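You operate a simulated robot arm through the tools that you are given. There is no shell and no other tool. Be economical: measure what you need, move in short steps, check, and stop when the job is done.

The job below is to be done with a simulated two-armed robot. You get a single attempt, and the scene is never put back.

TASK
Open the returns carton and put the carton that the returns slip names in the portable bay.
Fine: one hand holds the returns carton while the other peels off the green tape; lay the tape on the bench; both flaps stay open; the other carton stays inside. Set down upright: what you pick out.

It is judged by the outcome, as a careful person would: the job done as asked, and still so three seconds after it is handed in. It fails if anything else is knocked over, pushed out of place, dropped, spilled or broken.

THE ROBOT
Two 7-joint arms with two-finger parallel grippers on one trunk, on a base that drives. Base frame: it is fixed to the floor where the robot stands at the start and does not move with it; the origin is under the middle of the robot, x ahead of it, y to its left, z up; the surface under the hand at the start is at about z = 76. Lengths are in cm, angles in degrees, forces in N, time in s.
The left shoulder is at the start at [5, 17.7, 115.4], the right one opposite. With the tool pointing down near the work surface each hand reaches from about 10 to 68 cm from the robot's upright axis, wherever it stands, measured 20 degrees to its own side. Places, roughly: assembly bench top [70, 140, 80]; portable bay [70, 80, 80]; returns carton plain flap [40, 10, 90]; returns carton striped flap [50, 10, 90]. Payload 3.43 kg a hand.
The tool frame of a hand sits at the grasp point between the pads (the TCP): z along the fingers, y along the line on which they close. The tips reach 3.4 cm beyond it. The gripper opens to 12.8 cm. The fingers are 2.4 cm wide and 1.2 cm thick; the gripper's body (4.8 by 13 cm) begins 9.6 cm behind the TCP.
Orientation is that of the tool frame in the base frame, as a unit quaternion [w, x, y, z]. With the fingers straight down and closing along the base's y, the tool's x points along the base's -x, its y along +y and its z along -z.

THE INTERFACE
- The arms move only by the tool play_rows. It takes "left_targets", "right_targets" or both (then of equal length, played together; a hand with none holds still); each is a list of rows, each an object (a shift or turn left out is 0, a gripper value left out holds the last) with "xyz": the shift along the tool's x, y, z in units of 200 mm (1.0 is 200 mm), a list of three; "angular": the turn, a rotation vector about the tool's x, y, z in units of 45 degrees (1.0 is 45 degrees), a list of three; "jaw": the closure in counts, from 0 (fully open) to 255 (shut). In form: [{"xyz": [dx, dy, dz], "angular": [wx, wy, wz], "jaw": jaw}, ...]. A call has 1 to 20 rows; each row is the pose to reach, as a shift and turn from the pose commanded when the call began, along the tool's axes at that moment. A call with a number of a shift or a turn outside -1 to 1 is refused whole. A row lasts 0.2 s, in which the tool goes at most 5 cm and 8.6 degrees; a call with a longer step from one row to the next is refused whole, and so is a gripper value outside its range. A pose out of reach is approached as far as the arm can. The call stops where the force on the tool passes 40 N (or 10 N more than at its start, if that is more) or the arm is blocked; 0.2 s more then pass. The fingers move at their own pace (about 10.8 cm/s each) and stop on an object; they squeeze with about 30 N. The grip force told is the motor's: it shows also when the fingers shut on nothing. Time passes only in rows, and 0.2 s behind the last, so rows that repeat a pose let the fingers close. The reply holds the time, the measured pose of the TCP, the force on the tool along the base axes, the opening and the grip force, in the units named above and with some noise, with the torque about the TCP (base axes, N m) and any sound that the robot's microphone picked up, and new pictures: "pictures" is both (left out), scene, wrist or none (wrist: the cameras of the hands that moved).
- Cameras (640 x 400 px; columns grow to the right, rows downward): "scene" is now at [15.89, 2.53, 128.58]; the picture's right is [0.33, -0.94, 0.00], its down [-0.71, -0.25, -0.65] and it looks along [0.62, 0.22, -0.76] (base axes); focal length 214 px, centre (320, 200). "left" rides on the left gripper at [7.6, 1.1, -16] in its tool frame; the picture's right is [-0.15, 0.99, 0.00], its down [-0.88, -0.13, -0.46] and it looks along [-0.45, -0.07, 0.89] (tool axes); focal length 234 px, centre (320, 200). "right" rides on the right gripper at [7.6, -1.1, -16] in its tool frame; the picture's right is [0.15, 0.99, 0.00], its down [-0.88, 0.13, -0.46] and it looks along [-0.45, 0.07, 0.89] (tool axes); focal length 234 px, centre (320, 200). There is no depth. A picture from a camera that has moved, and an enlarged one, comes with that camera's place and axes in the base frame and with its lens. The place of the scene camera against the robot may be out by one fixed shift of up to 2.5 cm in any direction.
- slide_trunk(by): slides the trunk up (or, below 0, down) by that many cm; the arms and the scene camera ride with it, the base frame stays. It gives what a move gives, with no picture.
- base_move(legs): drives the robot by 1 to 6 legs, each [ahead, turn to the left] in cm and degrees, along the robot's own axes; the way and the turn of a leg run together, so that a leg with both is an arc; at most 150 cm and 180 degrees a leg. The arms and the cameras ride along, it lands a little off, and it stops where it bumps. It gives what a move gives, and a new picture of the scene camera.
- turn_head(pan, tilt): turns the head with the scene camera to pan (to the left, within 80 degrees either way) and tilt (down, from -29 to 69), counted from straight ahead of the robot. It gives what a move gives, and a new picture of the scene camera.
- close_up(camera, box): a new picture of the part [left, top, right, bottom] of that camera's present view, enlarged. It takes no simulated time.
- job_done(): hands the job in; it is judged then, once.

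Work in short steps. Places have to be worked out from the pictures, the camera data and where the tool is seen: move nearer, look again, correct. Check each grasp and each placing, and mend what went wrong. You have 120 turns and 260 pictures in all, those below and enlarged ones among them. Open the grippers and draw the arms clear of the work before you hand the job in, unless the task says otherwise; then end with one line.

The tools are called after "Emit:" as name(argument=value, ...) on one line, values as JSON. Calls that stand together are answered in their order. play_rows: Moves the arms, as the interface text tells. Its arguments: {"type":"object","properties":{"left_targets":{"type":"array"},"right_targets":{"type":"array"},"pictures":{"type":"string","enum":["both","scene","wrist","none"]}},"required":[]} The other tools are called the same way: slide_trunk (by) slides the trunk up or down; base_move (legs) drives the base; turn_head (pan, tilt) turns the head that bears the scene camera; close_up (camera, box) takes an enlarged picture of a part of a camera's view; job_done () hands the job in.

At the start:

```text
time_s: 0.0
left_position: [46.69, 39.48, 99.98]
left_tcp_rot: [-0.001, -0.001, 1.0, 0.0]
left_ft_force: [0.0, -0.5, -0.2]
left_ft_torque: [0.0, -0.01, 0.02]
left_width: 12.79
left_finger_force: 0.0
right_position: [30.11, -4.65, 111.5]
right_tcp_rot: [0.0, 0.001, 1.0, -0.001]
right_ft_force: [-0.7, -0.5, -0.8]
right_ft_torque: [-0.03, 0.01, 0.0]
right_width: 12.81
right_finger_force: 0.1
trunk travel left (down, up): [-32.5, 7.6]
robot x, y, heading: [-0.12, -0.13, -0.0]
head pan, tilt: [19.5, 49.1]
```

scene: 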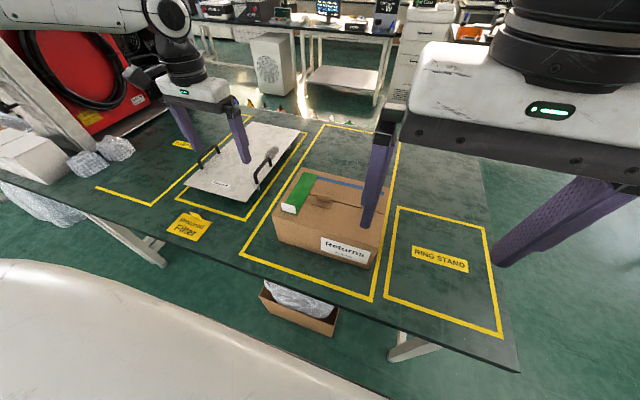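
right: 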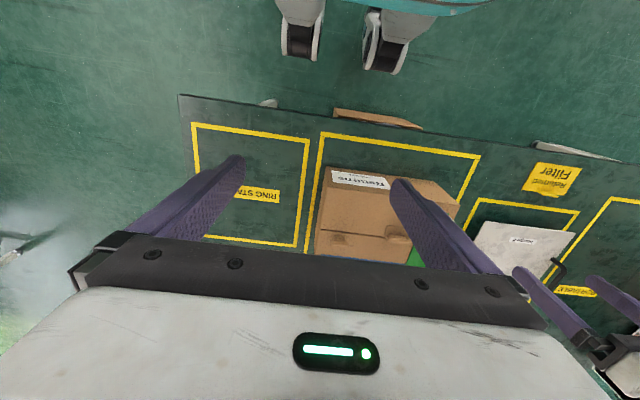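
left: 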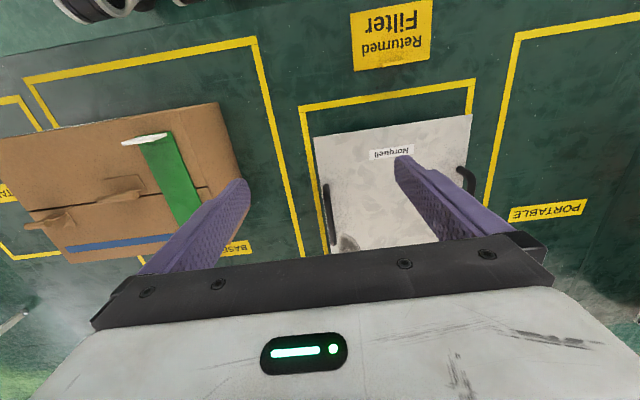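

The carton sits in front of me with green tape across its seam; I take close looks at it and at the labels.

Emit:
close_up(camera="scene", box=[220, 130, 420, 290])

Emit:
close_up(camera="left", box=[0, 80, 280, 280])

Emit:
turn_head(pan=50, tilt=40)

```text
2.50 times, centred on (320, 210) of scene
camera zoom: at [15.89, 2.53, 128.58], right [0.33, -0.94, 0.0], down [-0.71, -0.25, -0.65], along [0.62, 0.22, -0.76], focal length 536 px, centre (320, 175)
```

zoom: 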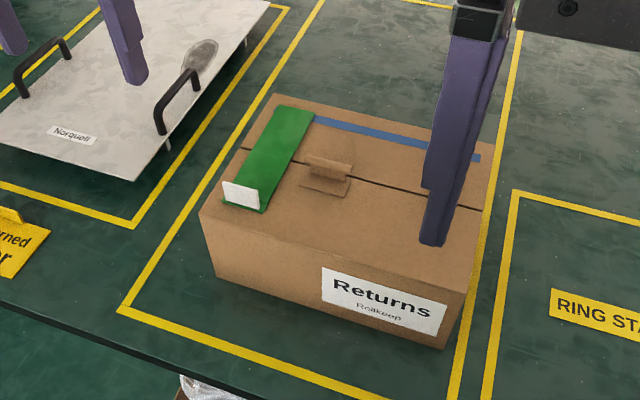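

```text
2.00 times, centred on (140, 180) of left
camera zoom: at [39.01, 40.57, 116.03], right [0.15, 0.99, 0.0], down [0.88, -0.13, 0.46], along [0.45, -0.07, -0.89], focal length 468 px, centre (680, 240)
```

zoom: 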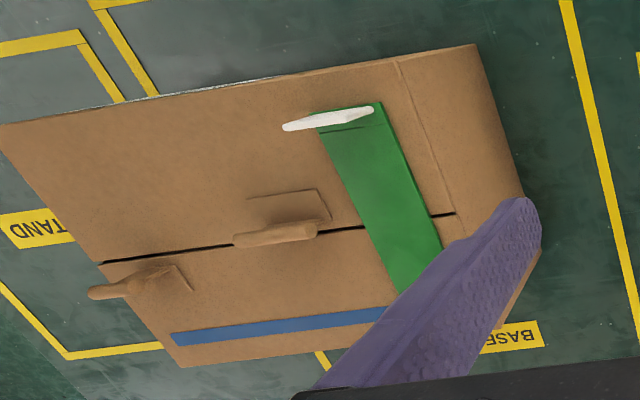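

```text
time_s: 0.9
left_position: [46.63, 39.4, 99.97]
left_tcp_rot: [0.0, -0.002, 1.0, 0.0]
left_ft_force: [-0.7, -1.1, -0.2]
left_ft_torque: [-0.01, 0.01, -0.02]
left_width: 12.8
left_finger_force: 0.1
right_position: [30.12, -4.61, 111.54]
right_tcp_rot: [0.0, 0.0, 1.0, -0.001]
right_ft_force: [0.1, 0.3, -0.1]
right_ft_torque: [-0.03, -0.02, -0.02]
right_width: 12.8
right_finger_force: 0.0
trunk travel left (down, up): [-32.5, 7.6]
robot x, y, heading: [0.17, 0.05, -0.2]
head pan, tilt: [50.0, 40.0]
camera scene: at [14.02, 6.44, 129.87], right [0.77, -0.64, 0.0], down [-0.41, -0.49, -0.77], along [0.49, 0.59, -0.64], focal length 214 px, centre (320, 200)
```

scene: 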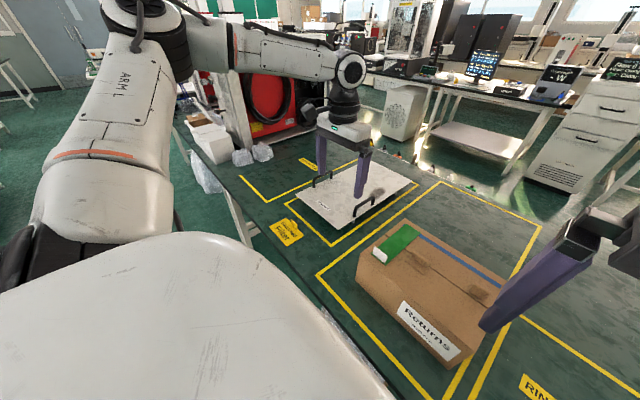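

Emit:
close_up(camera="scene", box=[340, 210, 520, 370])

Emit:
close_up(camera="scene", box=[180, 100, 400, 260])

Emit:
close_up(camera="left", box=[280, 0, 640, 240])

```text
2.50 times, centred on (430, 290) of scene
camera zoom: at [14.02, 6.44, 129.87], right [0.77, -0.64, 0.0], down [-0.41, -0.49, -0.77], along [0.49, 0.59, -0.64], focal length 536 px, centre (45, -25)
```

zoom: 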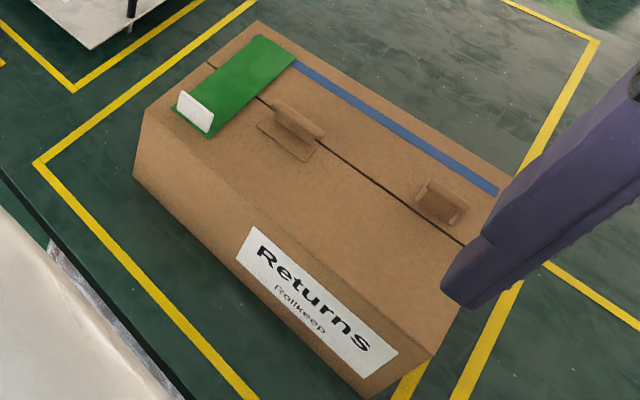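

```text
2.50 times, centred on (290, 180) of scene
camera zoom: at [14.02, 6.44, 129.87], right [0.77, -0.64, 0.0], down [-0.41, -0.49, -0.77], along [0.49, 0.59, -0.64], focal length 536 px, centre (395, 250)
```

zoom: 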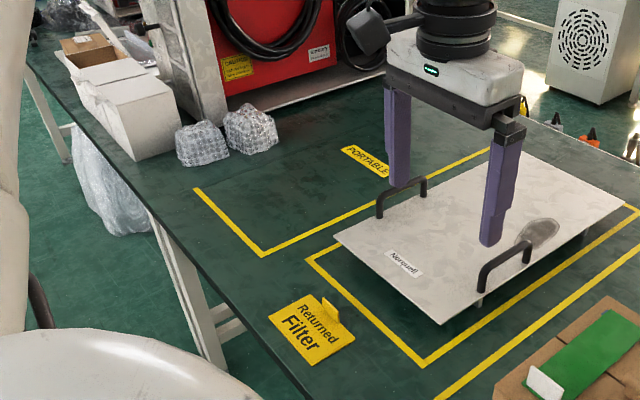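

```text
1.67 times, centred on (460, 120) of left
camera zoom: at [39.01, 40.57, 116.03], right [0.15, 0.99, 0.0], down [0.88, -0.13, 0.46], along [0.45, -0.07, -0.89], focal length 390 px, centre (87, 333)
```

zoom: 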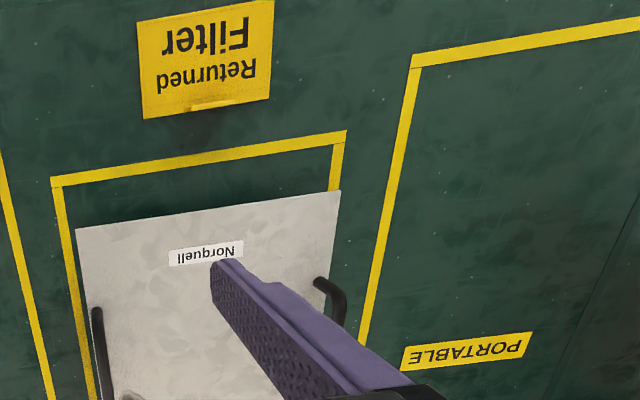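

The yellow card names "Filter". I judge the carton to span about x 39.5–59, y −3–24, top z≈87, with the tape's white tab at about (42, 19.5). I bring the left hand nearer, turning it to close along x.

Emit:
play_rows(left_targets=[{"xyz": [0.025, -0.1, -0.025], "angular": [0, 0, 0.167]}, {"xyz": [0.05, -0.2, -0.05], "angular": [0, 0, 0.333]}, {"xyz": [0.075, -0.3, -0.075], "angular": [0, 0, 0.5]}, {"xyz": [0.1, -0.4, -0.1], "angular": [0, 0, 0.667]}, {"xyz": [0.125, -0.5, -0.125], "angular": [0, 0, 0.833]}, {"xyz": [0.15, -0.6, -0.15], "angular": [0, 0, 1]}], pictures="none")

Emit:
play_rows(left_targets=[{"angular": [0, 0, 0.167]}, {"angular": [0, 0, 0.333]}, {"angular": [0, 0, 0.5]}, {"angular": [0, 0, 0.667]}, {"angular": [0, 0, 0.833]}, {"angular": [0, 0, 1]}, {"angular": [0, 0, 1]}], pictures="wrist")

Emit:
turn_head(pan=19.5, tilt=52)

```text
time_s: 2.4
left_position: [43.55, 27.26, 103.03]
left_tcp_rot: [0.001, 0.384, 0.924, -0.001]
left_ft_force: [-0.2, 0.0, 0.0]
left_ft_torque: [-0.01, 0.0, 0.01]
left_width: 12.8
left_finger_force: 0.0
right_position: [30.04, -4.56, 111.51]
right_tcp_rot: [0.0, 0.0, 1.0, 0.0]
right_ft_force: [0.3, 0.1, -0.6]
right_ft_torque: [-0.03, -0.03, -0.01]
right_width: 12.84
right_finger_force: 0.0
trunk travel left (down, up): [-32.5, 7.6]
robot x, y, heading: [-0.21, 0.43, 0.0]
head pan, tilt: [50.0, 40.0]
```

```text
time_s: 4.0
left_position: [43.74, 27.36, 102.93]
left_tcp_rot: [0.0, 0.708, 0.707, 0.0]
left_ft_force: [0.6, -0.1, 0.1]
left_ft_torque: [0.02, 0.0, 0.02]
left_width: 12.8
left_finger_force: 0.0
right_position: [30.05, -4.69, 111.58]
right_tcp_rot: [0.0, 0.0, 1.0, 0.0]
right_ft_force: [-0.5, 0.2, 0.0]
right_ft_torque: [0.0, 0.0, -0.02]
right_width: 12.8
right_finger_force: 0.1
trunk travel left (down, up): [-32.5, 7.6]
robot x, y, heading: [0.2, 0.08, 0.1]
head pan, tilt: [50.0, 40.0]
camera left: at [44.79, 35.02, 119.04], right [0.99, -0.15, 0.0], down [-0.13, -0.88, 0.46], along [-0.07, -0.45, -0.89], focal length 234 px, centre (320, 200)
```

left: 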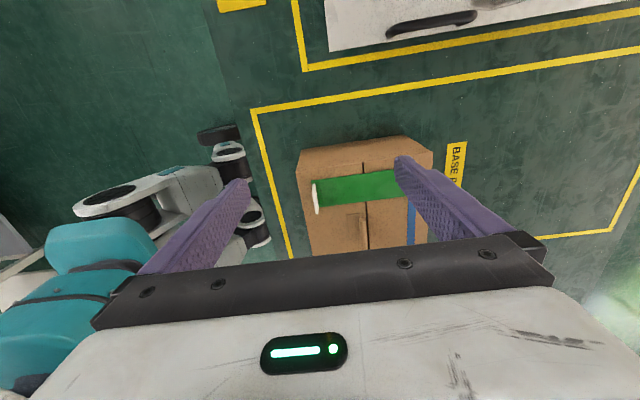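

```text
time_s: 4.9
left_position: [43.64, 27.35, 102.89]
left_tcp_rot: [0.0, 0.706, 0.708, 0.0]
left_ft_force: [0.4, 0.3, 0.2]
left_ft_torque: [0.01, 0.01, 0.05]
left_width: 12.82
left_finger_force: 0.0
right_position: [30.23, -4.51, 111.52]
right_tcp_rot: [0.0, 0.001, 1.0, 0.001]
right_ft_force: [0.1, 0.1, 0.5]
right_ft_torque: [0.02, 0.0, -0.02]
right_width: 12.79
right_finger_force: 0.0
trunk travel left (down, up): [-32.5, 7.6]
robot x, y, heading: [-0.1, -0.06, 0.2]
head pan, tilt: [19.5, 52.0]
camera scene: at [15.63, 2.44, 128.19], right [0.33, -0.94, 0.0], down [-0.74, -0.26, -0.62], along [0.58, 0.21, -0.79], focal length 214 px, centre (320, 200)
```

scene: 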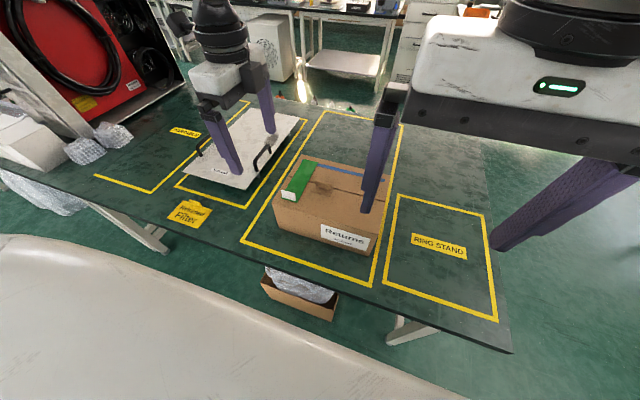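

The tab end measures again near (41.9, 19.9). I bring the left hand above it and the right hand above the near-right corner of the carton, where it'll press down to hold.

Emit:
play_rows(left_targets=[{"xyz": [-0.06, -0.013, 0.05], "jaw": 170}, {"xyz": [-0.12, -0.026, 0.1], "jaw": 170}, {"xyz": [-0.18, -0.04, 0.15], "jaw": 170}, {"xyz": [-0.25, -0.053, 0.2], "jaw": 170}, {"xyz": [-0.31, -0.066, 0.25], "jaw": 170}, {"xyz": [-0.37, -0.08, 0.295], "jaw": 170}, {"xyz": [-0.37, -0.08, 0.295], "jaw": 170}], right_targets=[{"xyz": [-0.09, 0.05, 0.12], "jaw": 170}, {"xyz": [-0.18, 0.11, 0.24], "jaw": 170}, {"xyz": [-0.27, 0.16, 0.36], "jaw": 170}, {"xyz": [-0.36, 0.22, 0.48], "jaw": 170}, {"xyz": [-0.45, 0.28, 0.6], "jaw": 170}, {"xyz": [-0.55, 0.33, 0.725], "jaw": 170}, {"xyz": [-0.55, 0.33, 0.725], "jaw": 170}])

```text
time_s: 6.5
left_position: [41.98, 20.02, 97.09]
left_tcp_rot: [0.0, 0.707, 0.707, 0.001]
left_ft_force: [-0.3, -1.2, 0.4]
left_ft_torque: [0.0, -0.03, 0.04]
left_width: 4.25
left_finger_force: 0.0
right_position: [41.35, 2.27, 97.25]
right_tcp_rot: [0.0, 0.0, 1.0, 0.0]
right_ft_force: [0.5, 0.1, -0.6]
right_ft_torque: [0.0, -0.01, 0.01]
right_width: 4.26
right_finger_force: 0.1
trunk travel left (down, up): [-32.5, 7.6]
robot x, y, heading: [0.11, -0.0, -0.2]
head pan, tilt: [19.5, 52.0]
camera scene: at [15.61, 2.44, 128.2], right [0.33, -0.94, 0.0], down [-0.74, -0.26, -0.62], along [0.58, 0.21, -0.79], focal length 214 px, centre (320, 200)
camera right: at [33.77, 1.07, 113.12], right [-0.15, 0.99, 0.0], down [0.88, 0.13, 0.46], along [0.45, 0.07, -0.89], focal length 234 px, centre (320, 200)
camera left: at [43.21, 27.73, 113.08], right [0.99, -0.15, 0.0], down [-0.13, -0.88, 0.46], along [-0.07, -0.45, -0.89], focal length 234 px, centre (320, 200)
```

scene: 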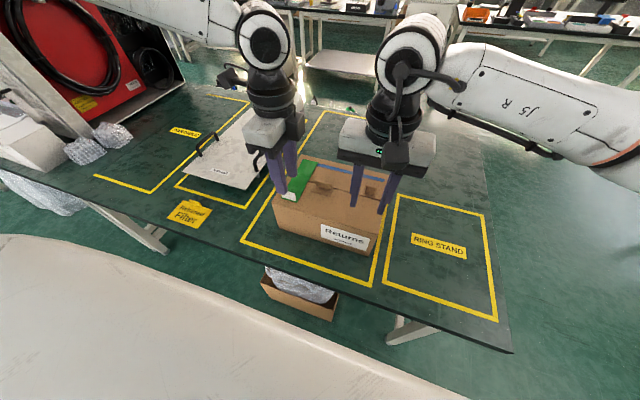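
right: 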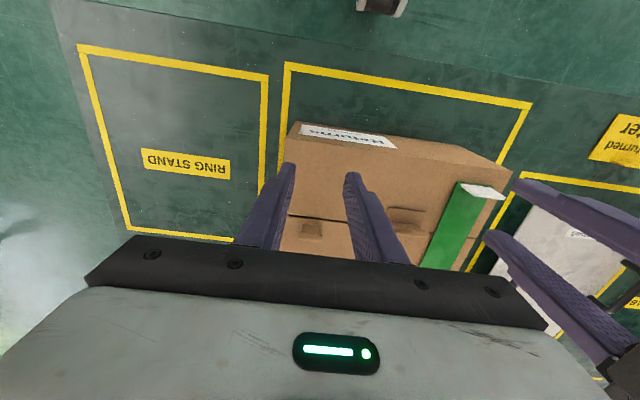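
left: 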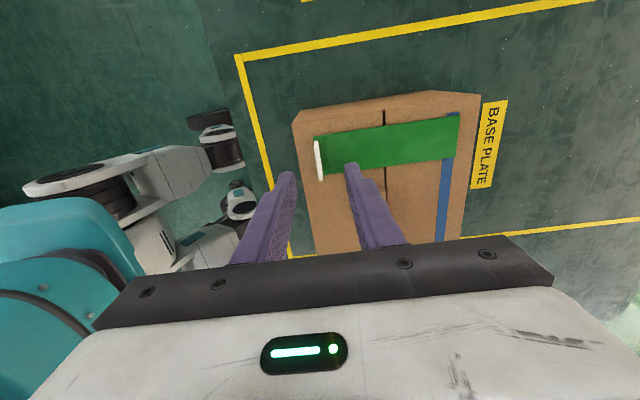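

Emit:
close_up(camera="left", box=[270, 80, 490, 240])

Emit:
close_up(camera="right", box=[260, 110, 530, 270])

Emit:
close_up(camera="scene", box=[250, 120, 410, 260])

```text
2.50 times, centred on (380, 160) of left
camera zoom: at [43.21, 27.73, 113.08], right [0.99, -0.15, 0.0], down [-0.13, -0.88, 0.46], along [-0.07, -0.45, -0.89], focal length 585 px, centre (170, 300)
```

zoom: 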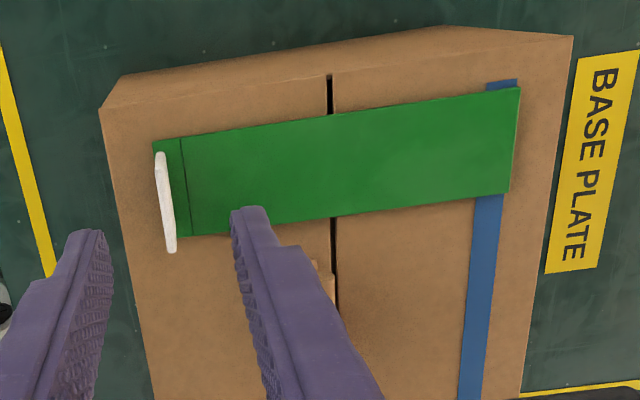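

```text
2.37 times, centred on (395, 190) of right
camera zoom: at [33.77, 1.07, 113.12], right [-0.15, 0.99, 0.0], down [0.88, 0.13, 0.46], along [0.45, 0.07, -0.89], focal length 555 px, centre (142, 224)
```

zoom: 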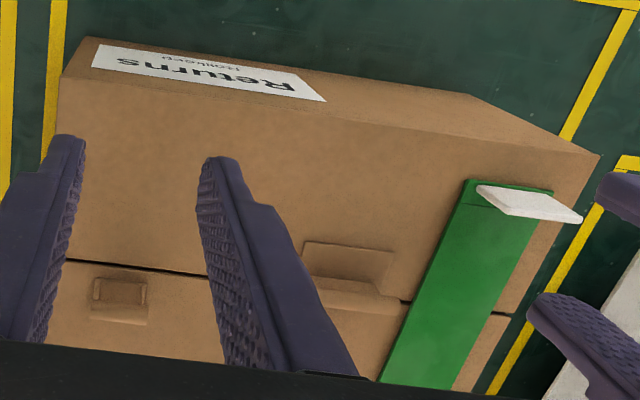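

```text
2.86 times, centred on (330, 190) of scene
camera zoom: at [15.61, 2.44, 128.2], right [0.33, -0.94, 0.0], down [-0.74, -0.26, -0.62], along [0.58, 0.21, -0.79], focal length 613 px, centre (291, 229)
```

zoom: 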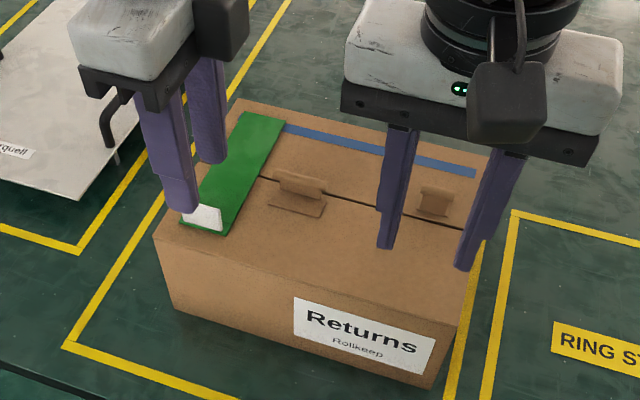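

Tab and fingers line up. I lower the right hand to just above the top, and the left part way around the tab.

Emit:
play_rows(left_targets=[{"xyz": [0, 0, 0.08]}, {"xyz": [0, 0, 0.16]}, {"xyz": [0, 0, 0.23]}, {"xyz": [0, 0, 0.23]}], right_targets=[{"xyz": [0, 0, 0.08]}, {"xyz": [0, 0, 0.16]}, {"xyz": [0, 0, 0.24]}, {"xyz": [0, 0, 0.26]}])

Emit:
close_up(camera="scene", box=[250, 120, 410, 260])

Emit:
close_up(camera="left", box=[200, 80, 440, 240])

```text
time_s: 7.5
left_position: [41.94, 20.11, 92.42]
left_tcp_rot: [0.0, 0.706, 0.708, 0.0]
left_ft_force: [0.0, 0.2, 0.3]
left_ft_torque: [0.0, 0.02, 0.0]
left_width: 4.26
left_finger_force: 0.1
right_position: [41.27, 1.95, 91.73]
right_tcp_rot: [0.0, 0.0, 1.0, 0.0]
right_ft_force: [0.4, 0.2, -0.1]
right_ft_torque: [-0.03, 0.0, 0.0]
right_width: 4.27
right_finger_force: 0.1
trunk travel left (down, up): [-32.5, 7.6]
robot x, y, heading: [-0.09, -0.19, -0.1]
head pan, tilt: [19.5, 52.0]
camera scene: at [15.63, 2.44, 128.19], right [0.33, -0.94, 0.0], down [-0.74, -0.26, -0.62], along [0.58, 0.21, -0.79], focal length 214 px, centre (320, 200)
camera right: at [33.68, 0.88, 107.76], right [-0.15, 0.99, 0.0], down [0.88, 0.13, 0.46], along [0.45, 0.07, -0.89], focal length 234 px, centre (320, 200)
camera left: at [43.13, 27.67, 108.56], right [0.99, -0.15, 0.0], down [-0.13, -0.88, 0.46], along [-0.07, -0.45, -0.89], focal length 234 px, centre (320, 200)
```

scene: 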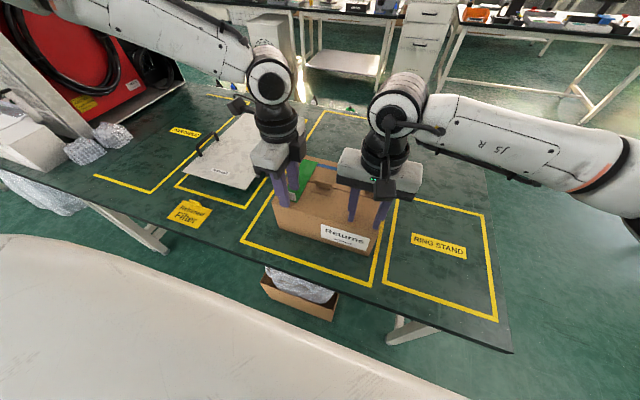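
right: 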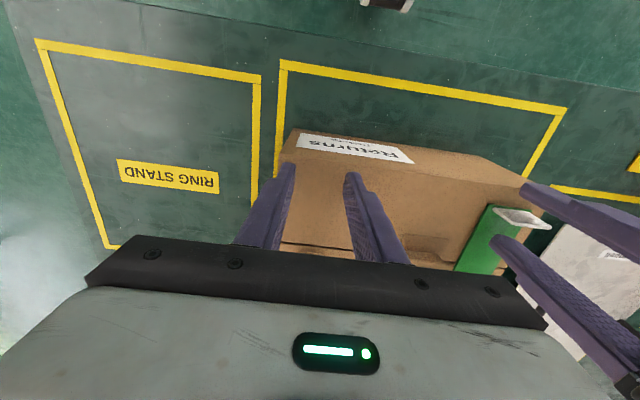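
left: 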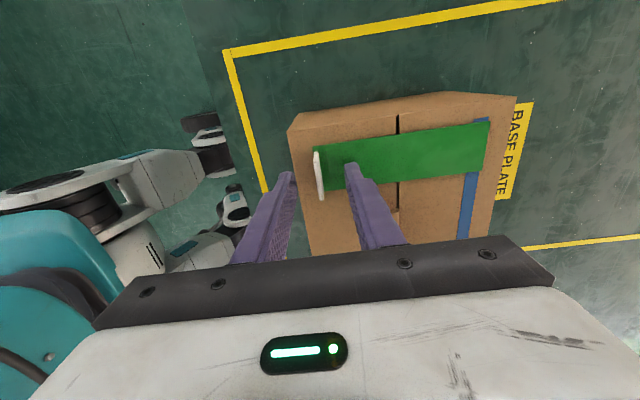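

```text
2.86 times, centred on (330, 190) of scene
camera zoom: at [15.63, 2.44, 128.19], right [0.33, -0.94, 0.0], down [-0.74, -0.26, -0.62], along [0.58, 0.21, -0.79], focal length 613 px, centre (291, 229)
```

zoom: 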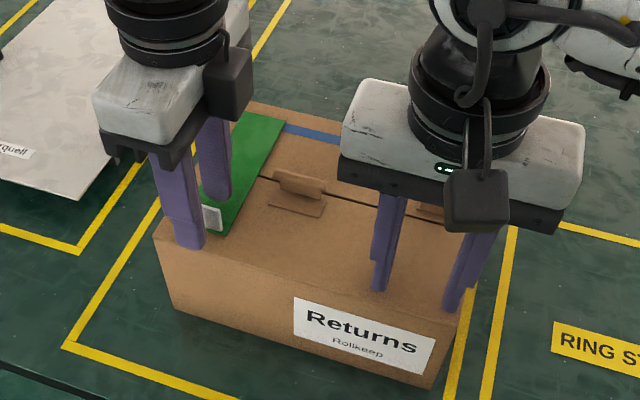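

```text
2.50 times, centred on (320, 160) of left
camera zoom: at [43.13, 27.67, 108.56], right [0.99, -0.15, 0.0], down [-0.13, -0.88, 0.46], along [-0.07, -0.45, -0.89], focal length 585 px, centre (320, 300)
```

zoom: 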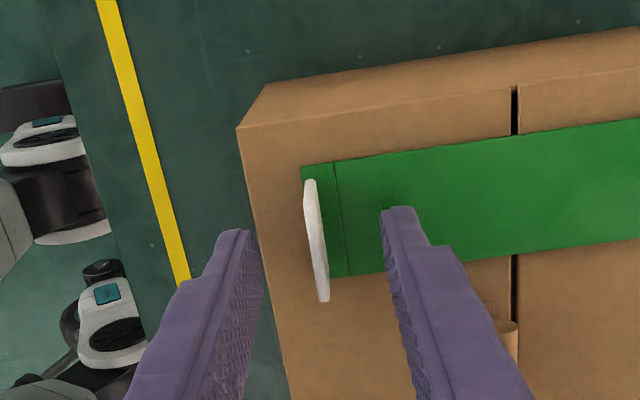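

Tab sits centred between the left fingertips. Lower the right by small steps to feel the top, and the left by 0.6 cm.

Emit:
play_rows(left_targets=[{"xyz": [0, 0, 0.01]}, {"xyz": [0, 0, 0.02]}, {"xyz": [0, 0, 0.03]}], right_targets=[{"xyz": [0, 0, 0.01]}, {"xyz": [0, 0, 0.02]}, {"xyz": [0, 0, 0.03]}], pictures="none")

Emit:
play_rows(right_targets=[{"xyz": [0, 0, 0.008]}, {"xyz": [0, 0, 0.015]}], pictures="none")

```text
time_s: 8.3
left_position: [42.09, 19.86, 91.98]
left_tcp_rot: [0.0, 0.708, 0.707, 0.001]
left_ft_force: [-0.1, -1.0, -0.2]
left_ft_torque: [-0.05, -0.05, 0.01]
left_width: 4.25
left_finger_force: 0.1
right_position: [41.22, 1.93, 91.4]
right_tcp_rot: [0.001, 0.0, 1.0, 0.0]
right_ft_force: [-0.2, -5.7, 11.6]
right_ft_torque: [-0.21, 0.07, 0.12]
right_width: 4.24
right_finger_force: 0.0
trunk travel left (down, up): [-32.5, 7.6]
robot x, y, heading: [-0.22, -0.17, 0.1]
head pan, tilt: [19.5, 52.0]
```

```text
time_s: 9.1
left_position: [42.05, 19.85, 91.86]
left_tcp_rot: [0.001, 0.707, 0.707, 0.001]
left_ft_force: [0.2, 0.1, 0.9]
left_ft_torque: [0.0, 0.01, 0.03]
left_width: 4.23
left_finger_force: 0.0
right_position: [41.3, 2.08, 91.32]
right_tcp_rot: [0.003, 0.001, 1.0, 0.0]
right_ft_force: [-6.0, -5.8, 15.6]
right_ft_torque: [-0.38, 0.38, -0.06]
right_width: 4.27
right_finger_force: 0.1
trunk travel left (down, up): [-32.5, 7.6]
robot x, y, heading: [-0.03, -0.33, 0.0]
head pan, tilt: [19.5, 52.0]
stopped in row 2 (right hand): the force on the tool passed its limit at 41 N (the readings are from after the stop); the commanded pose is now the measured one
```

The right hand is pressing with ~15 N; top is at z≈88. Left fingers now close on the tab.

Emit:
play_rows(left_targets=[{"xyz": [0, 0, 0.008]}, {"xyz": [0, 0, 0.008], "jaw": 255}, {"xyz": [0, 0, 0.008], "jaw": 255}, {"xyz": [0, 0, 0.008], "jaw": 255}, {"xyz": [0, 0, 0.008], "jaw": 255}], pictures="wrist")

Emit:
close_up(camera="left", box=[200, 80, 440, 240])

```text
time_s: 10.3
left_position: [41.99, 19.97, 91.83]
left_tcp_rot: [0.002, 0.707, 0.707, 0.001]
left_ft_force: [5.9, 1.3, -2.3]
left_ft_torque: [0.04, 0.0, 0.0]
left_width: 0.22
left_finger_force: 30.6
right_position: [41.22, 2.07, 91.36]
right_tcp_rot: [0.004, 0.001, 1.0, 0.001]
right_ft_force: [-7.4, -7.2, 29.8]
right_ft_torque: [-0.47, 0.45, 0.11]
right_width: 4.26
right_finger_force: 0.7
trunk travel left (down, up): [-32.5, 7.6]
robot x, y, heading: [0.0, -0.43, 0.1]
head pan, tilt: [19.5, 52.0]
camera left: at [43.02, 27.63, 107.89], right [0.99, -0.15, 0.0], down [-0.13, -0.88, 0.45], along [-0.06, -0.45, -0.89], focal length 234 px, centre (320, 200)
```

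left: 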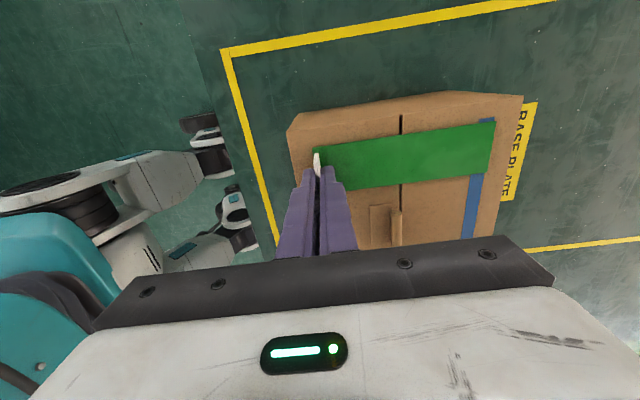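

```text
2.50 times, centred on (320, 160) of left
camera zoom: at [43.02, 27.63, 107.89], right [0.99, -0.15, 0.0], down [-0.13, -0.88, 0.45], along [-0.06, -0.45, -0.89], focal length 585 px, centre (320, 300)
```

zoom: 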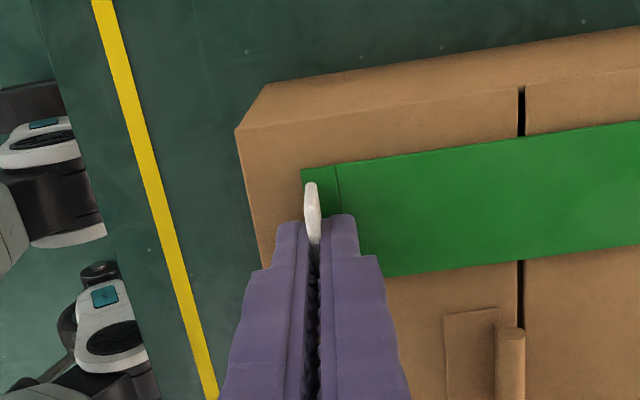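

The tab is gripped (0.22 cm). I ease the right press a little and start lifting the tab up and slightly forward.

Emit:
play_rows(left_targets=[{"xyz": [0, 0, 0]}, {"xyz": [0, 0.0, -0.015]}, {"xyz": [0, 0.005, -0.03]}, {"xyz": [0, 0.01, -0.05]}, {"xyz": [0, 0.02, -0.075]}, {"xyz": [0, 0.03, -0.1]}], right_targets=[{"xyz": [0, 0, -0.004]}, {"xyz": [0, 0, -0.004]}, {"xyz": [0, 0, -0.004]}, {"xyz": [0, 0, -0.004]}, {"xyz": [0, 0, -0.004]}, {"xyz": [0, 0, -0.004]}])

```text
time_s: 11.7
left_position: [42.49, 19.77, 93.89]
left_tcp_rot: [0.0, 0.707, 0.707, 0.001]
left_ft_force: [0.6, 0.6, 0.0]
left_ft_torque: [-0.03, -0.01, -0.02]
left_width: 0.25
left_finger_force: 29.8
right_position: [41.27, 1.95, 91.4]
right_tcp_rot: [0.003, 0.001, 1.0, 0.002]
right_ft_force: [-1.9, 0.1, 21.3]
right_ft_torque: [-0.19, 0.2, -0.03]
right_width: 4.28
right_finger_force: 0.4
trunk travel left (down, up): [-32.5, 7.6]
robot x, y, heading: [-0.3, -0.25, -0.1]
head pan, tilt: [19.5, 52.0]
camera scene: at [15.47, 2.43, 128.22], right [0.33, -0.94, 0.0], down [-0.74, -0.26, -0.62], along [0.58, 0.21, -0.79], focal length 214 px, centre (320, 200)
camera right: at [33.57, 0.92, 107.3], right [-0.14, 0.99, 0.0], down [0.88, 0.13, 0.46], along [0.46, 0.07, -0.89], focal length 234 px, centre (320, 200)
camera left: at [43.59, 27.62, 109.91], right [0.99, -0.15, 0.0], down [-0.13, -0.88, 0.45], along [-0.06, -0.45, -0.89], focal length 234 px, centre (320, 200)
```

scene: 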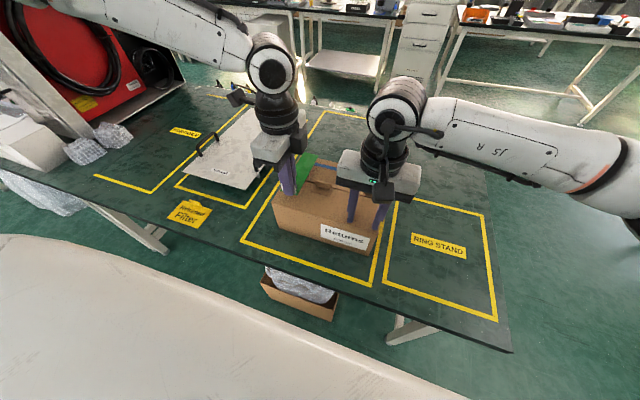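
right: 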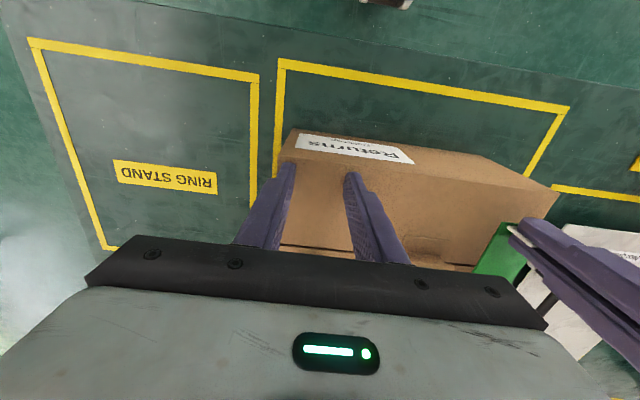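
left: 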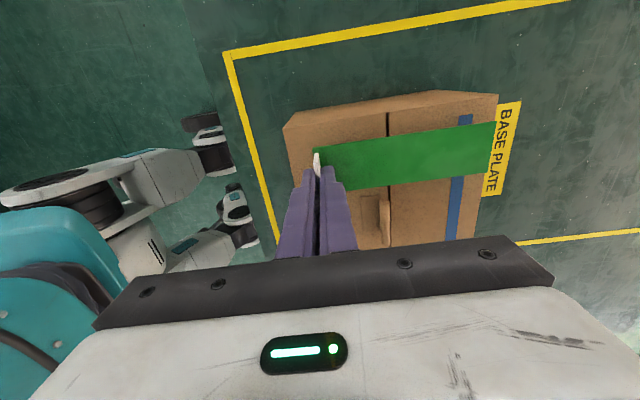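

The whole tape came up with the hand as one stiff strip. I lift it higher, carry it to y≈30 (clear bench between carton and tray) and look.

Emit:
play_rows(left_targets=[{"xyz": [0, 0, -0.08]}, {"xyz": [0, 0, -0.16]}, {"xyz": [0, 0, -0.24]}, {"xyz": [0.12, 0, -0.24]}, {"xyz": [0.25, 0, -0.24]}, {"xyz": [0.38, 0, -0.24]}, {"xyz": [0.51, -0.03, -0.24]}, {"xyz": [0.51, -0.03, -0.24]}])

```text
time_s: 13.5
left_position: [42.1, 30.3, 98.63]
left_tcp_rot: [0.001, 0.707, 0.707, 0.0]
left_ft_force: [-0.2, 0.1, -0.3]
left_ft_torque: [0.01, 0.03, 0.01]
left_width: 0.22
left_finger_force: 30.3
right_position: [41.25, 2.08, 91.27]
right_tcp_rot: [0.004, 0.001, 1.0, 0.002]
right_ft_force: [0.4, 0.4, 21.0]
right_ft_torque: [-0.09, 0.13, 0.03]
right_width: 4.3
right_finger_force: 0.2
trunk travel left (down, up): [-32.5, 7.6]
robot x, y, heading: [-0.05, 0.0, 0.0]
head pan, tilt: [19.5, 52.0]
camera scene: at [15.5, 2.43, 128.21], right [0.33, -0.94, 0.0], down [-0.74, -0.26, -0.62], along [0.58, 0.21, -0.79], focal length 214 px, centre (320, 200)
camera left: at [43.11, 37.97, 114.72], right [0.99, -0.15, 0.0], down [-0.13, -0.88, 0.46], along [-0.06, -0.45, -0.89], focal length 234 px, centre (320, 200)
```

scene: 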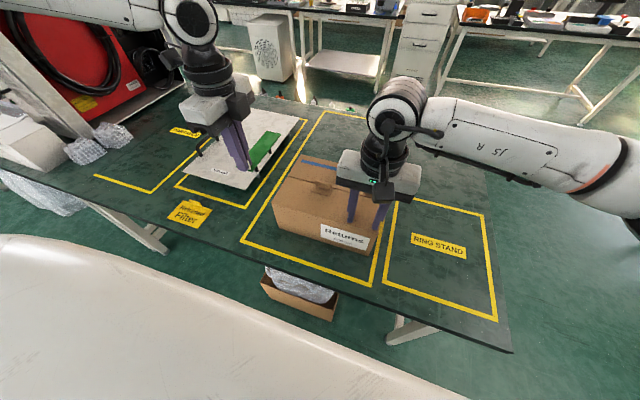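
left: 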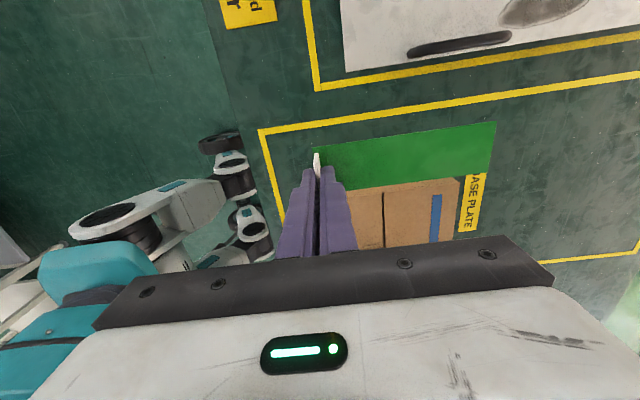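

Tape is free. I lower it onto the bench at y≈30 while the right hand lifts off.

Emit:
play_rows(left_targets=[{"xyz": [0, 0, 0.12]}, {"xyz": [0, 0, 0.24]}, {"xyz": [0, 0, 0.36]}, {"xyz": [0, 0, 0.48]}, {"xyz": [0, 0, 0.6]}, {"xyz": [0, 0, 0.72]}, {"xyz": [0, 0, 0.82]}, {"xyz": [0, 0, 0.88]}, {"xyz": [0, 0, 0.9]}, {"xyz": [0, 0, 0.9]}], right_targets=[{"xyz": [0, 0, -0.03]}, {"xyz": [0, 0, -0.1]}, {"xyz": [0, 0, -0.2]}, {"xyz": [0, 0, -0.3]}, {"xyz": [0, 0, -0.3]}, {"xyz": [0, 0, -0.3]}, {"xyz": [0, 0, -0.3]}, {"xyz": [0, 0, -0.3]}, {"xyz": [0, 0, -0.3]}, {"xyz": [0, 0, -0.3]}])

```text
time_s: 15.7
left_position: [42.15, 30.11, 80.62]
left_tcp_rot: [0.0, 0.707, 0.707, -0.001]
left_ft_force: [0.1, -0.7, -1.0]
left_ft_torque: [-0.02, 0.03, -0.01]
left_width: 0.22
left_finger_force: 30.1
right_position: [41.09, 2.06, 97.27]
right_tcp_rot: [0.003, 0.001, 1.0, 0.001]
right_ft_force: [0.7, 0.1, 0.1]
right_ft_torque: [0.0, 0.02, -0.01]
right_width: 4.27
right_finger_force: 0.2
trunk travel left (down, up): [-32.5, 7.6]
robot x, y, heading: [0.09, -0.21, -0.1]
head pan, tilt: [19.5, 52.0]
camera scene: at [15.63, 2.43, 128.19], right [0.33, -0.94, 0.0], down [-0.74, -0.26, -0.62], along [0.58, 0.21, -0.79], focal length 214 px, centre (320, 200)
camera right: at [33.59, 0.99, 113.28], right [-0.14, 0.99, 0.0], down [0.88, 0.13, 0.46], along [0.45, 0.07, -0.89], focal length 234 px, centre (320, 200)
camera left: at [43.23, 37.84, 96.52], right [0.99, -0.15, 0.0], down [-0.13, -0.88, 0.46], along [-0.07, -0.45, -0.89], focal length 234 px, centre (320, 200)
```

scene: 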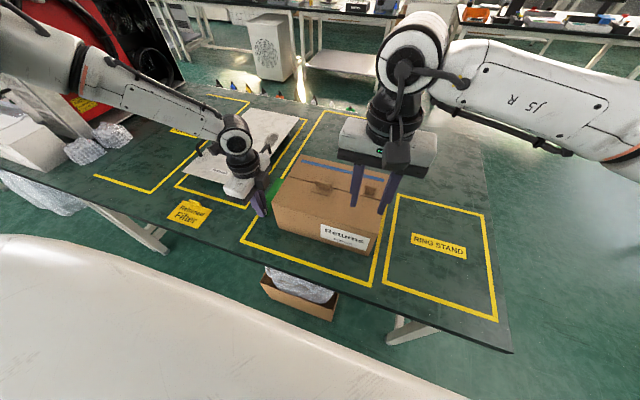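
right: 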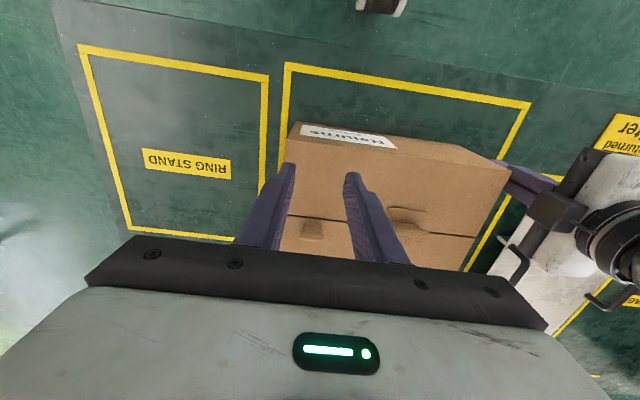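
left: 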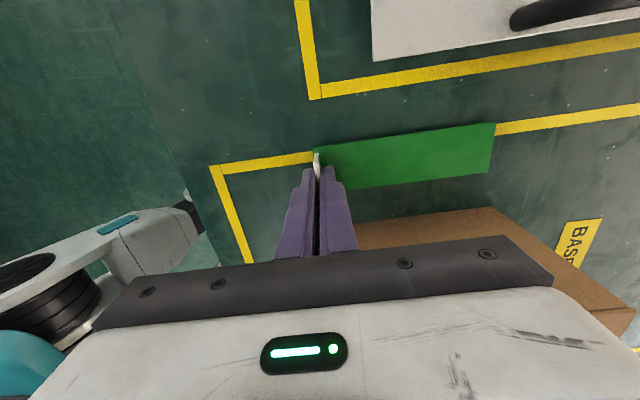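

Nearly down; lowering the last millimetres until contact.

Emit:
play_rows(left_targets=[{"xyz": [0, 0, 0.01]}, {"xyz": [0, 0, 0.02]}, {"xyz": [0, 0, 0.025]}, {"xyz": [0, 0, 0.025]}], pictures="none")

```text
time_s: 16.7
left_position: [42.07, 30.19, 80.11]
left_tcp_rot: [-0.001, 0.708, 0.707, -0.001]
left_ft_force: [-1.1, 0.1, 0.1]
left_ft_torque: [0.01, 0.04, 0.0]
left_width: 0.22
left_finger_force: 30.4
right_position: [41.29, 2.05, 97.39]
right_tcp_rot: [0.002, 0.001, 1.0, 0.001]
right_ft_force: [0.5, -0.3, 0.3]
right_ft_torque: [0.01, -0.02, 0.0]
right_width: 4.24
right_finger_force: 0.1
trunk travel left (down, up): [-32.5, 7.6]
robot x, y, heading: [0.1, 0.19, -0.0]
head pan, tilt: [19.5, 52.0]
```

Emit:
play_rows(left_targets=[{"xyz": [0, 0, 0.008]}, {"xyz": [0, 0, 0.016]}, {"xyz": [0, 0, 0.016]}], pictures="wrist")

```text
time_s: 17.5
left_position: [42.1, 30.01, 79.75]
left_tcp_rot: [0.0, 0.706, 0.708, 0.0]
left_ft_force: [-1.3, 1.4, 4.9]
left_ft_torque: [0.06, 0.01, 0.0]
left_width: 0.21
left_finger_force: 29.9
right_position: [41.12, 2.07, 97.35]
right_tcp_rot: [0.002, 0.001, 1.0, 0.001]
right_ft_force: [-0.1, 0.1, -0.1]
right_ft_torque: [0.03, 0.0, 0.0]
right_width: 4.26
right_finger_force: 0.0
trunk travel left (down, up): [-32.5, 7.6]
robot x, y, heading: [-0.22, 0.07, -0.0]
head pan, tilt: [19.5, 52.0]
camera left: at [43.19, 37.77, 95.84], right [0.99, -0.15, 0.0], down [-0.13, -0.88, 0.45], along [-0.06, -0.45, -0.89], focal length 234 px, centre (320, 200)
```

left: 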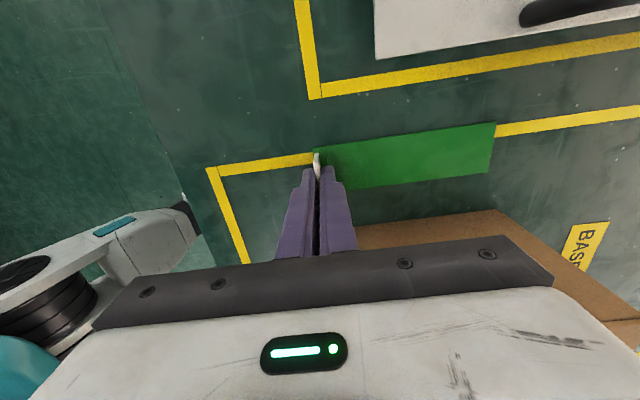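

Contact felt (5 N). I open slightly, wait, and rise.

Emit:
play_rows(left_targets=[{"jaw": 200}, {"jaw": 200}, {"jaw": 200}, {"xyz": [0, 0, -0.1], "jaw": 200}, {"xyz": [0, 0, -0.3]}, {"xyz": [0, 0, -0.5]}, {"xyz": [0, 0, -0.7]}, {"xyz": [0, 0, -0.9]}, {"xyz": [0, 0, -0.95]}])

Emit:
close_up(camera="right", box=[240, 100, 560, 280])

Emit:
close_up(camera="scene", box=[250, 120, 410, 260])

```text
time_s: 19.5
left_position: [42.24, 29.97, 98.77]
left_tcp_rot: [-0.001, 0.707, 0.708, 0.0]
left_ft_force: [-0.2, 0.1, -0.4]
left_ft_torque: [-0.03, 0.02, 0.0]
left_width: 2.77
left_finger_force: 0.1
right_position: [41.26, 2.14, 97.32]
right_tcp_rot: [0.003, 0.001, 1.0, 0.001]
right_ft_force: [0.1, -0.4, -0.5]
right_ft_torque: [0.01, 0.03, -0.01]
right_width: 4.27
right_finger_force: 0.1
trunk travel left (down, up): [-32.5, 7.6]
robot x, y, heading: [0.13, -0.01, 0.1]
head pan, tilt: [19.5, 52.0]
camera scene: at [15.63, 2.43, 128.19], right [0.33, -0.94, 0.0], down [-0.74, -0.26, -0.62], along [0.58, 0.21, -0.79], focal length 214 px, centre (320, 200)
camera left: at [43.33, 37.78, 114.75], right [0.99, -0.15, 0.0], down [-0.13, -0.88, 0.46], along [-0.07, -0.45, -0.89], focal length 234 px, centre (320, 200)
```

scene: 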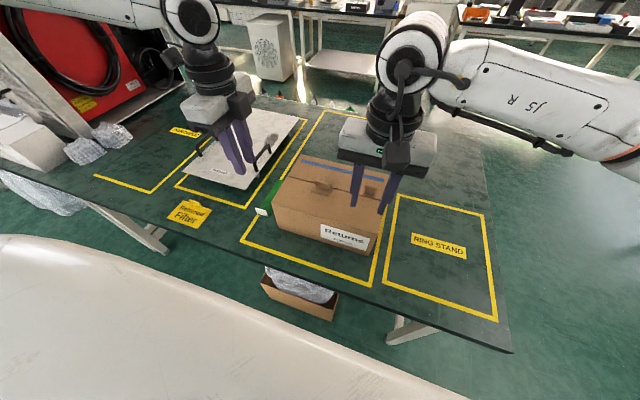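
left: 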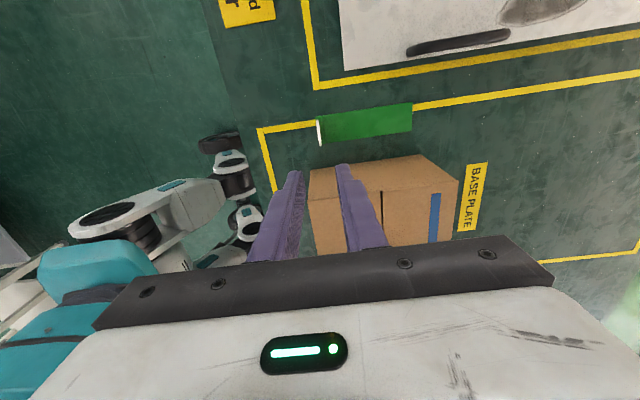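

```text
2.00 times, centred on (400, 190) of right
camera zoom: at [33.59, 0.99, 113.28], right [-0.14, 0.99, 0.0], down [0.88, 0.13, 0.46], along [0.46, 0.07, -0.89], focal length 468 px, centre (160, 220)
```

zoom: 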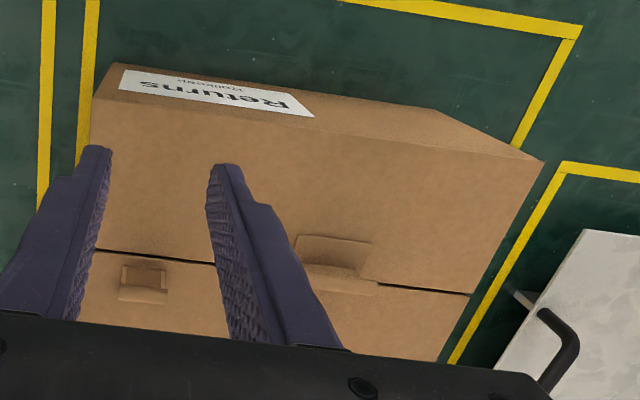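

```text
2.86 times, centred on (330, 190) of scene
camera zoom: at [15.63, 2.43, 128.19], right [0.33, -0.94, 0.0], down [-0.74, -0.26, -0.62], along [0.58, 0.21, -0.79], focal length 613 px, centre (291, 229)
```

zoom: 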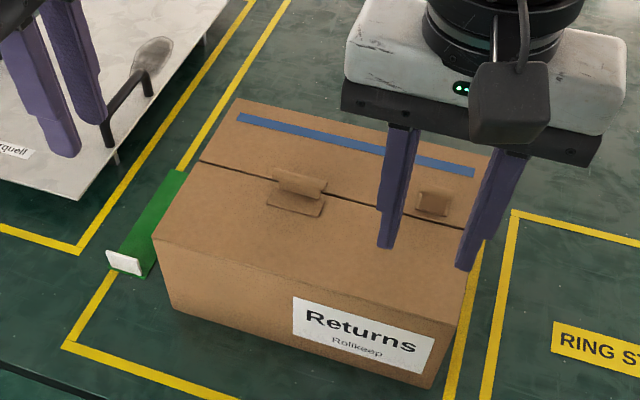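

Tape lies on the bench. Next the plain flap's handle, around (47.7, 13); I move the left hand over it and the right hand back.

Emit:
play_rows(left_targets=[{"xyz": [0, 0, 0]}, {"xyz": [0, 0, 0]}, {"xyz": [-0.17, 0.06, 0]}, {"xyz": [-0.34, 0.12, 0.01]}, {"xyz": [-0.51, 0.18, 0.03]}, {"xyz": [-0.68, 0.24, 0.04]}, {"xyz": [-0.85, 0.28, 0.05], "jaw": 175}, {"xyz": [-0.85, 0.28, 0.05], "jaw": 175}], right_targets=[{"xyz": [0.08, -0.08, -0.03]}, {"xyz": [0.16, -0.16, -0.06]}, {"xyz": [0.25, -0.25, -0.09]}, {"xyz": [0.35, -0.35, -0.12]}, {"xyz": [0.45, -0.43, -0.15]}, {"xyz": [0.55, -0.5, -0.15]}, {"xyz": [0.55, -0.5, -0.15]}, {"xyz": [0.55, -0.5, -0.15]}])

Emit:
close_up(camera="left", box=[200, 80, 480, 260])

Emit:
close_up(camera="right", box=[300, 120, 620, 320])

```text
time_s: 21.3
left_position: [46.53, 14.67, 97.93]
left_tcp_rot: [0.0, 0.706, 0.708, 0.001]
left_ft_force: [-0.1, 0.3, 0.0]
left_ft_torque: [0.01, 0.05, 0.0]
left_width: 4.01
left_finger_force: 0.0
left hand out of reach, approached as far as the arm can: row 7, 8
right_position: [30.34, -8.0, 100.25]
right_tcp_rot: [0.002, 0.001, 1.0, 0.0]
right_ft_force: [0.1, -0.3, -0.4]
right_ft_torque: [0.0, 0.02, -0.01]
right_width: 4.24
right_finger_force: 0.0
trunk travel left (down, up): [-32.5, 7.6]
robot x, y, heading: [0.04, -0.04, -0.0]
head pan, tilt: [19.5, 52.0]
camera scene: at [15.66, 2.43, 128.19], right [0.33, -0.94, 0.0], down [-0.74, -0.26, -0.62], along [0.58, 0.21, -0.79], focal length 214 px, centre (320, 200)
camera right: at [22.73, -9.16, 116.22], right [-0.14, 0.99, 0.0], down [0.88, 0.13, 0.46], along [0.45, 0.07, -0.89], focal length 234 px, centre (320, 200)
camera left: at [47.68, 22.45, 113.92], right [0.99, -0.14, 0.0], down [-0.13, -0.88, 0.46], along [-0.07, -0.45, -0.89], focal length 234 px, centre (320, 200)
```

scene: 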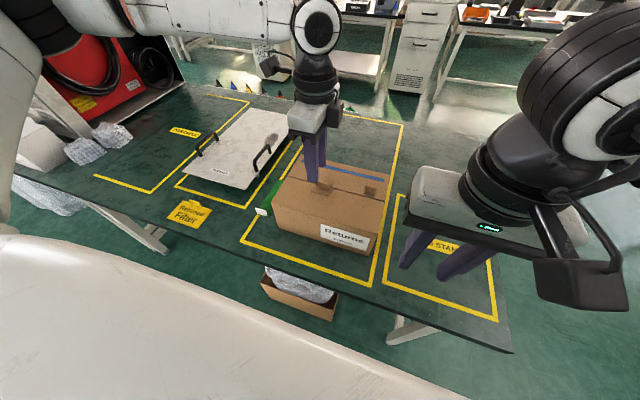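
right: 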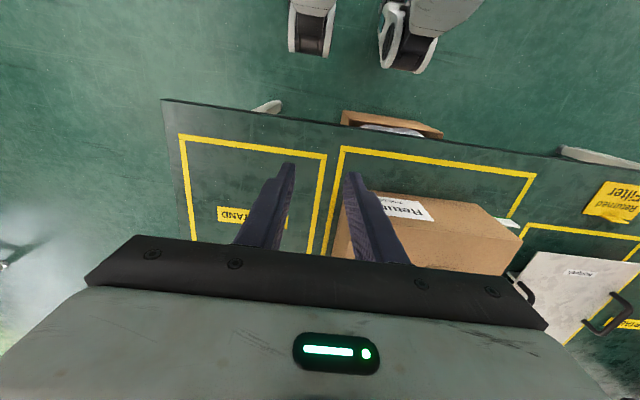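
left: 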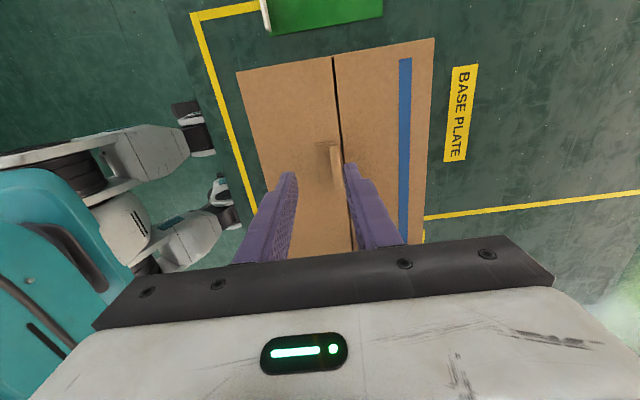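

```text
2.22 times, centred on (340, 170) of left
camera zoom: at [47.68, 22.45, 113.92], right [0.99, -0.14, 0.0], down [-0.13, -0.88, 0.46], along [-0.07, -0.45, -0.89], focal length 520 px, centre (276, 267)
```

zoom: 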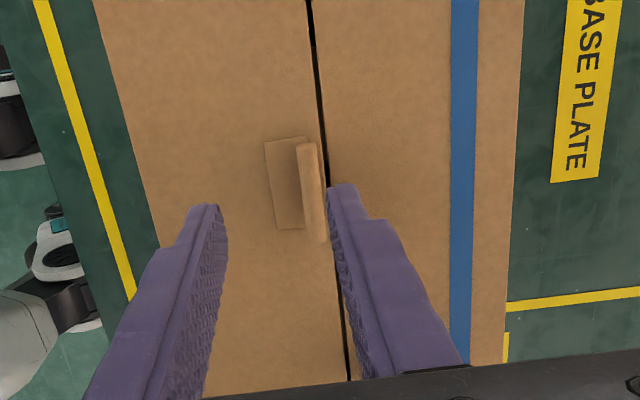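

```text
2.00 times, centred on (460, 220) of right
camera zoom: at [22.73, -9.16, 116.22], right [-0.14, 0.99, 0.0], down [0.88, 0.13, 0.46], along [0.45, 0.07, -0.89], focal length 468 px, centre (40, 160)
```

zoom: 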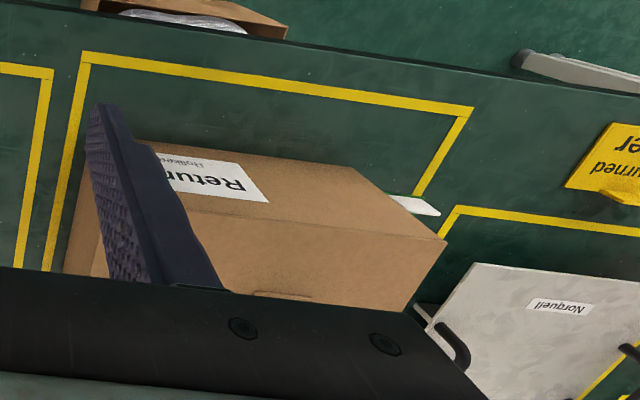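

The handle plate is at about (48.0, 14.1), y 11.3–16.3. I try shifting the left hand 1.4 cm forward, 0.5 cm right.

Emit:
play_rows(left_targets=[{"xyz": [-0.01, 0.03, 0]}, {"xyz": [-0.025, 0.07, 0]}, {"xyz": [-0.025, 0.07, 0]}], pictures="none")

```text
time_s: 22.1
left_position: [47.21, 15.06, 97.97]
left_tcp_rot: [0.002, 0.706, 0.708, 0.0]
left_ft_force: [0.2, 0.0, 0.7]
left_ft_torque: [-0.01, -0.01, 0.01]
left_width: 4.02
left_finger_force: 0.0
left hand out of reach, approached as far as the arm can: row 1, 2, 3
right_position: [30.41, -7.94, 100.3]
right_tcp_rot: [0.003, 0.001, 1.0, 0.001]
right_ft_force: [-0.3, 0.5, -0.4]
right_ft_torque: [-0.03, -0.01, 0.01]
right_width: 4.28
right_finger_force: 0.1
trunk travel left (down, up): [-32.5, 7.6]
robot x, y, heading: [0.03, 0.15, -0.0]
head pan, tilt: [19.5, 52.0]
```

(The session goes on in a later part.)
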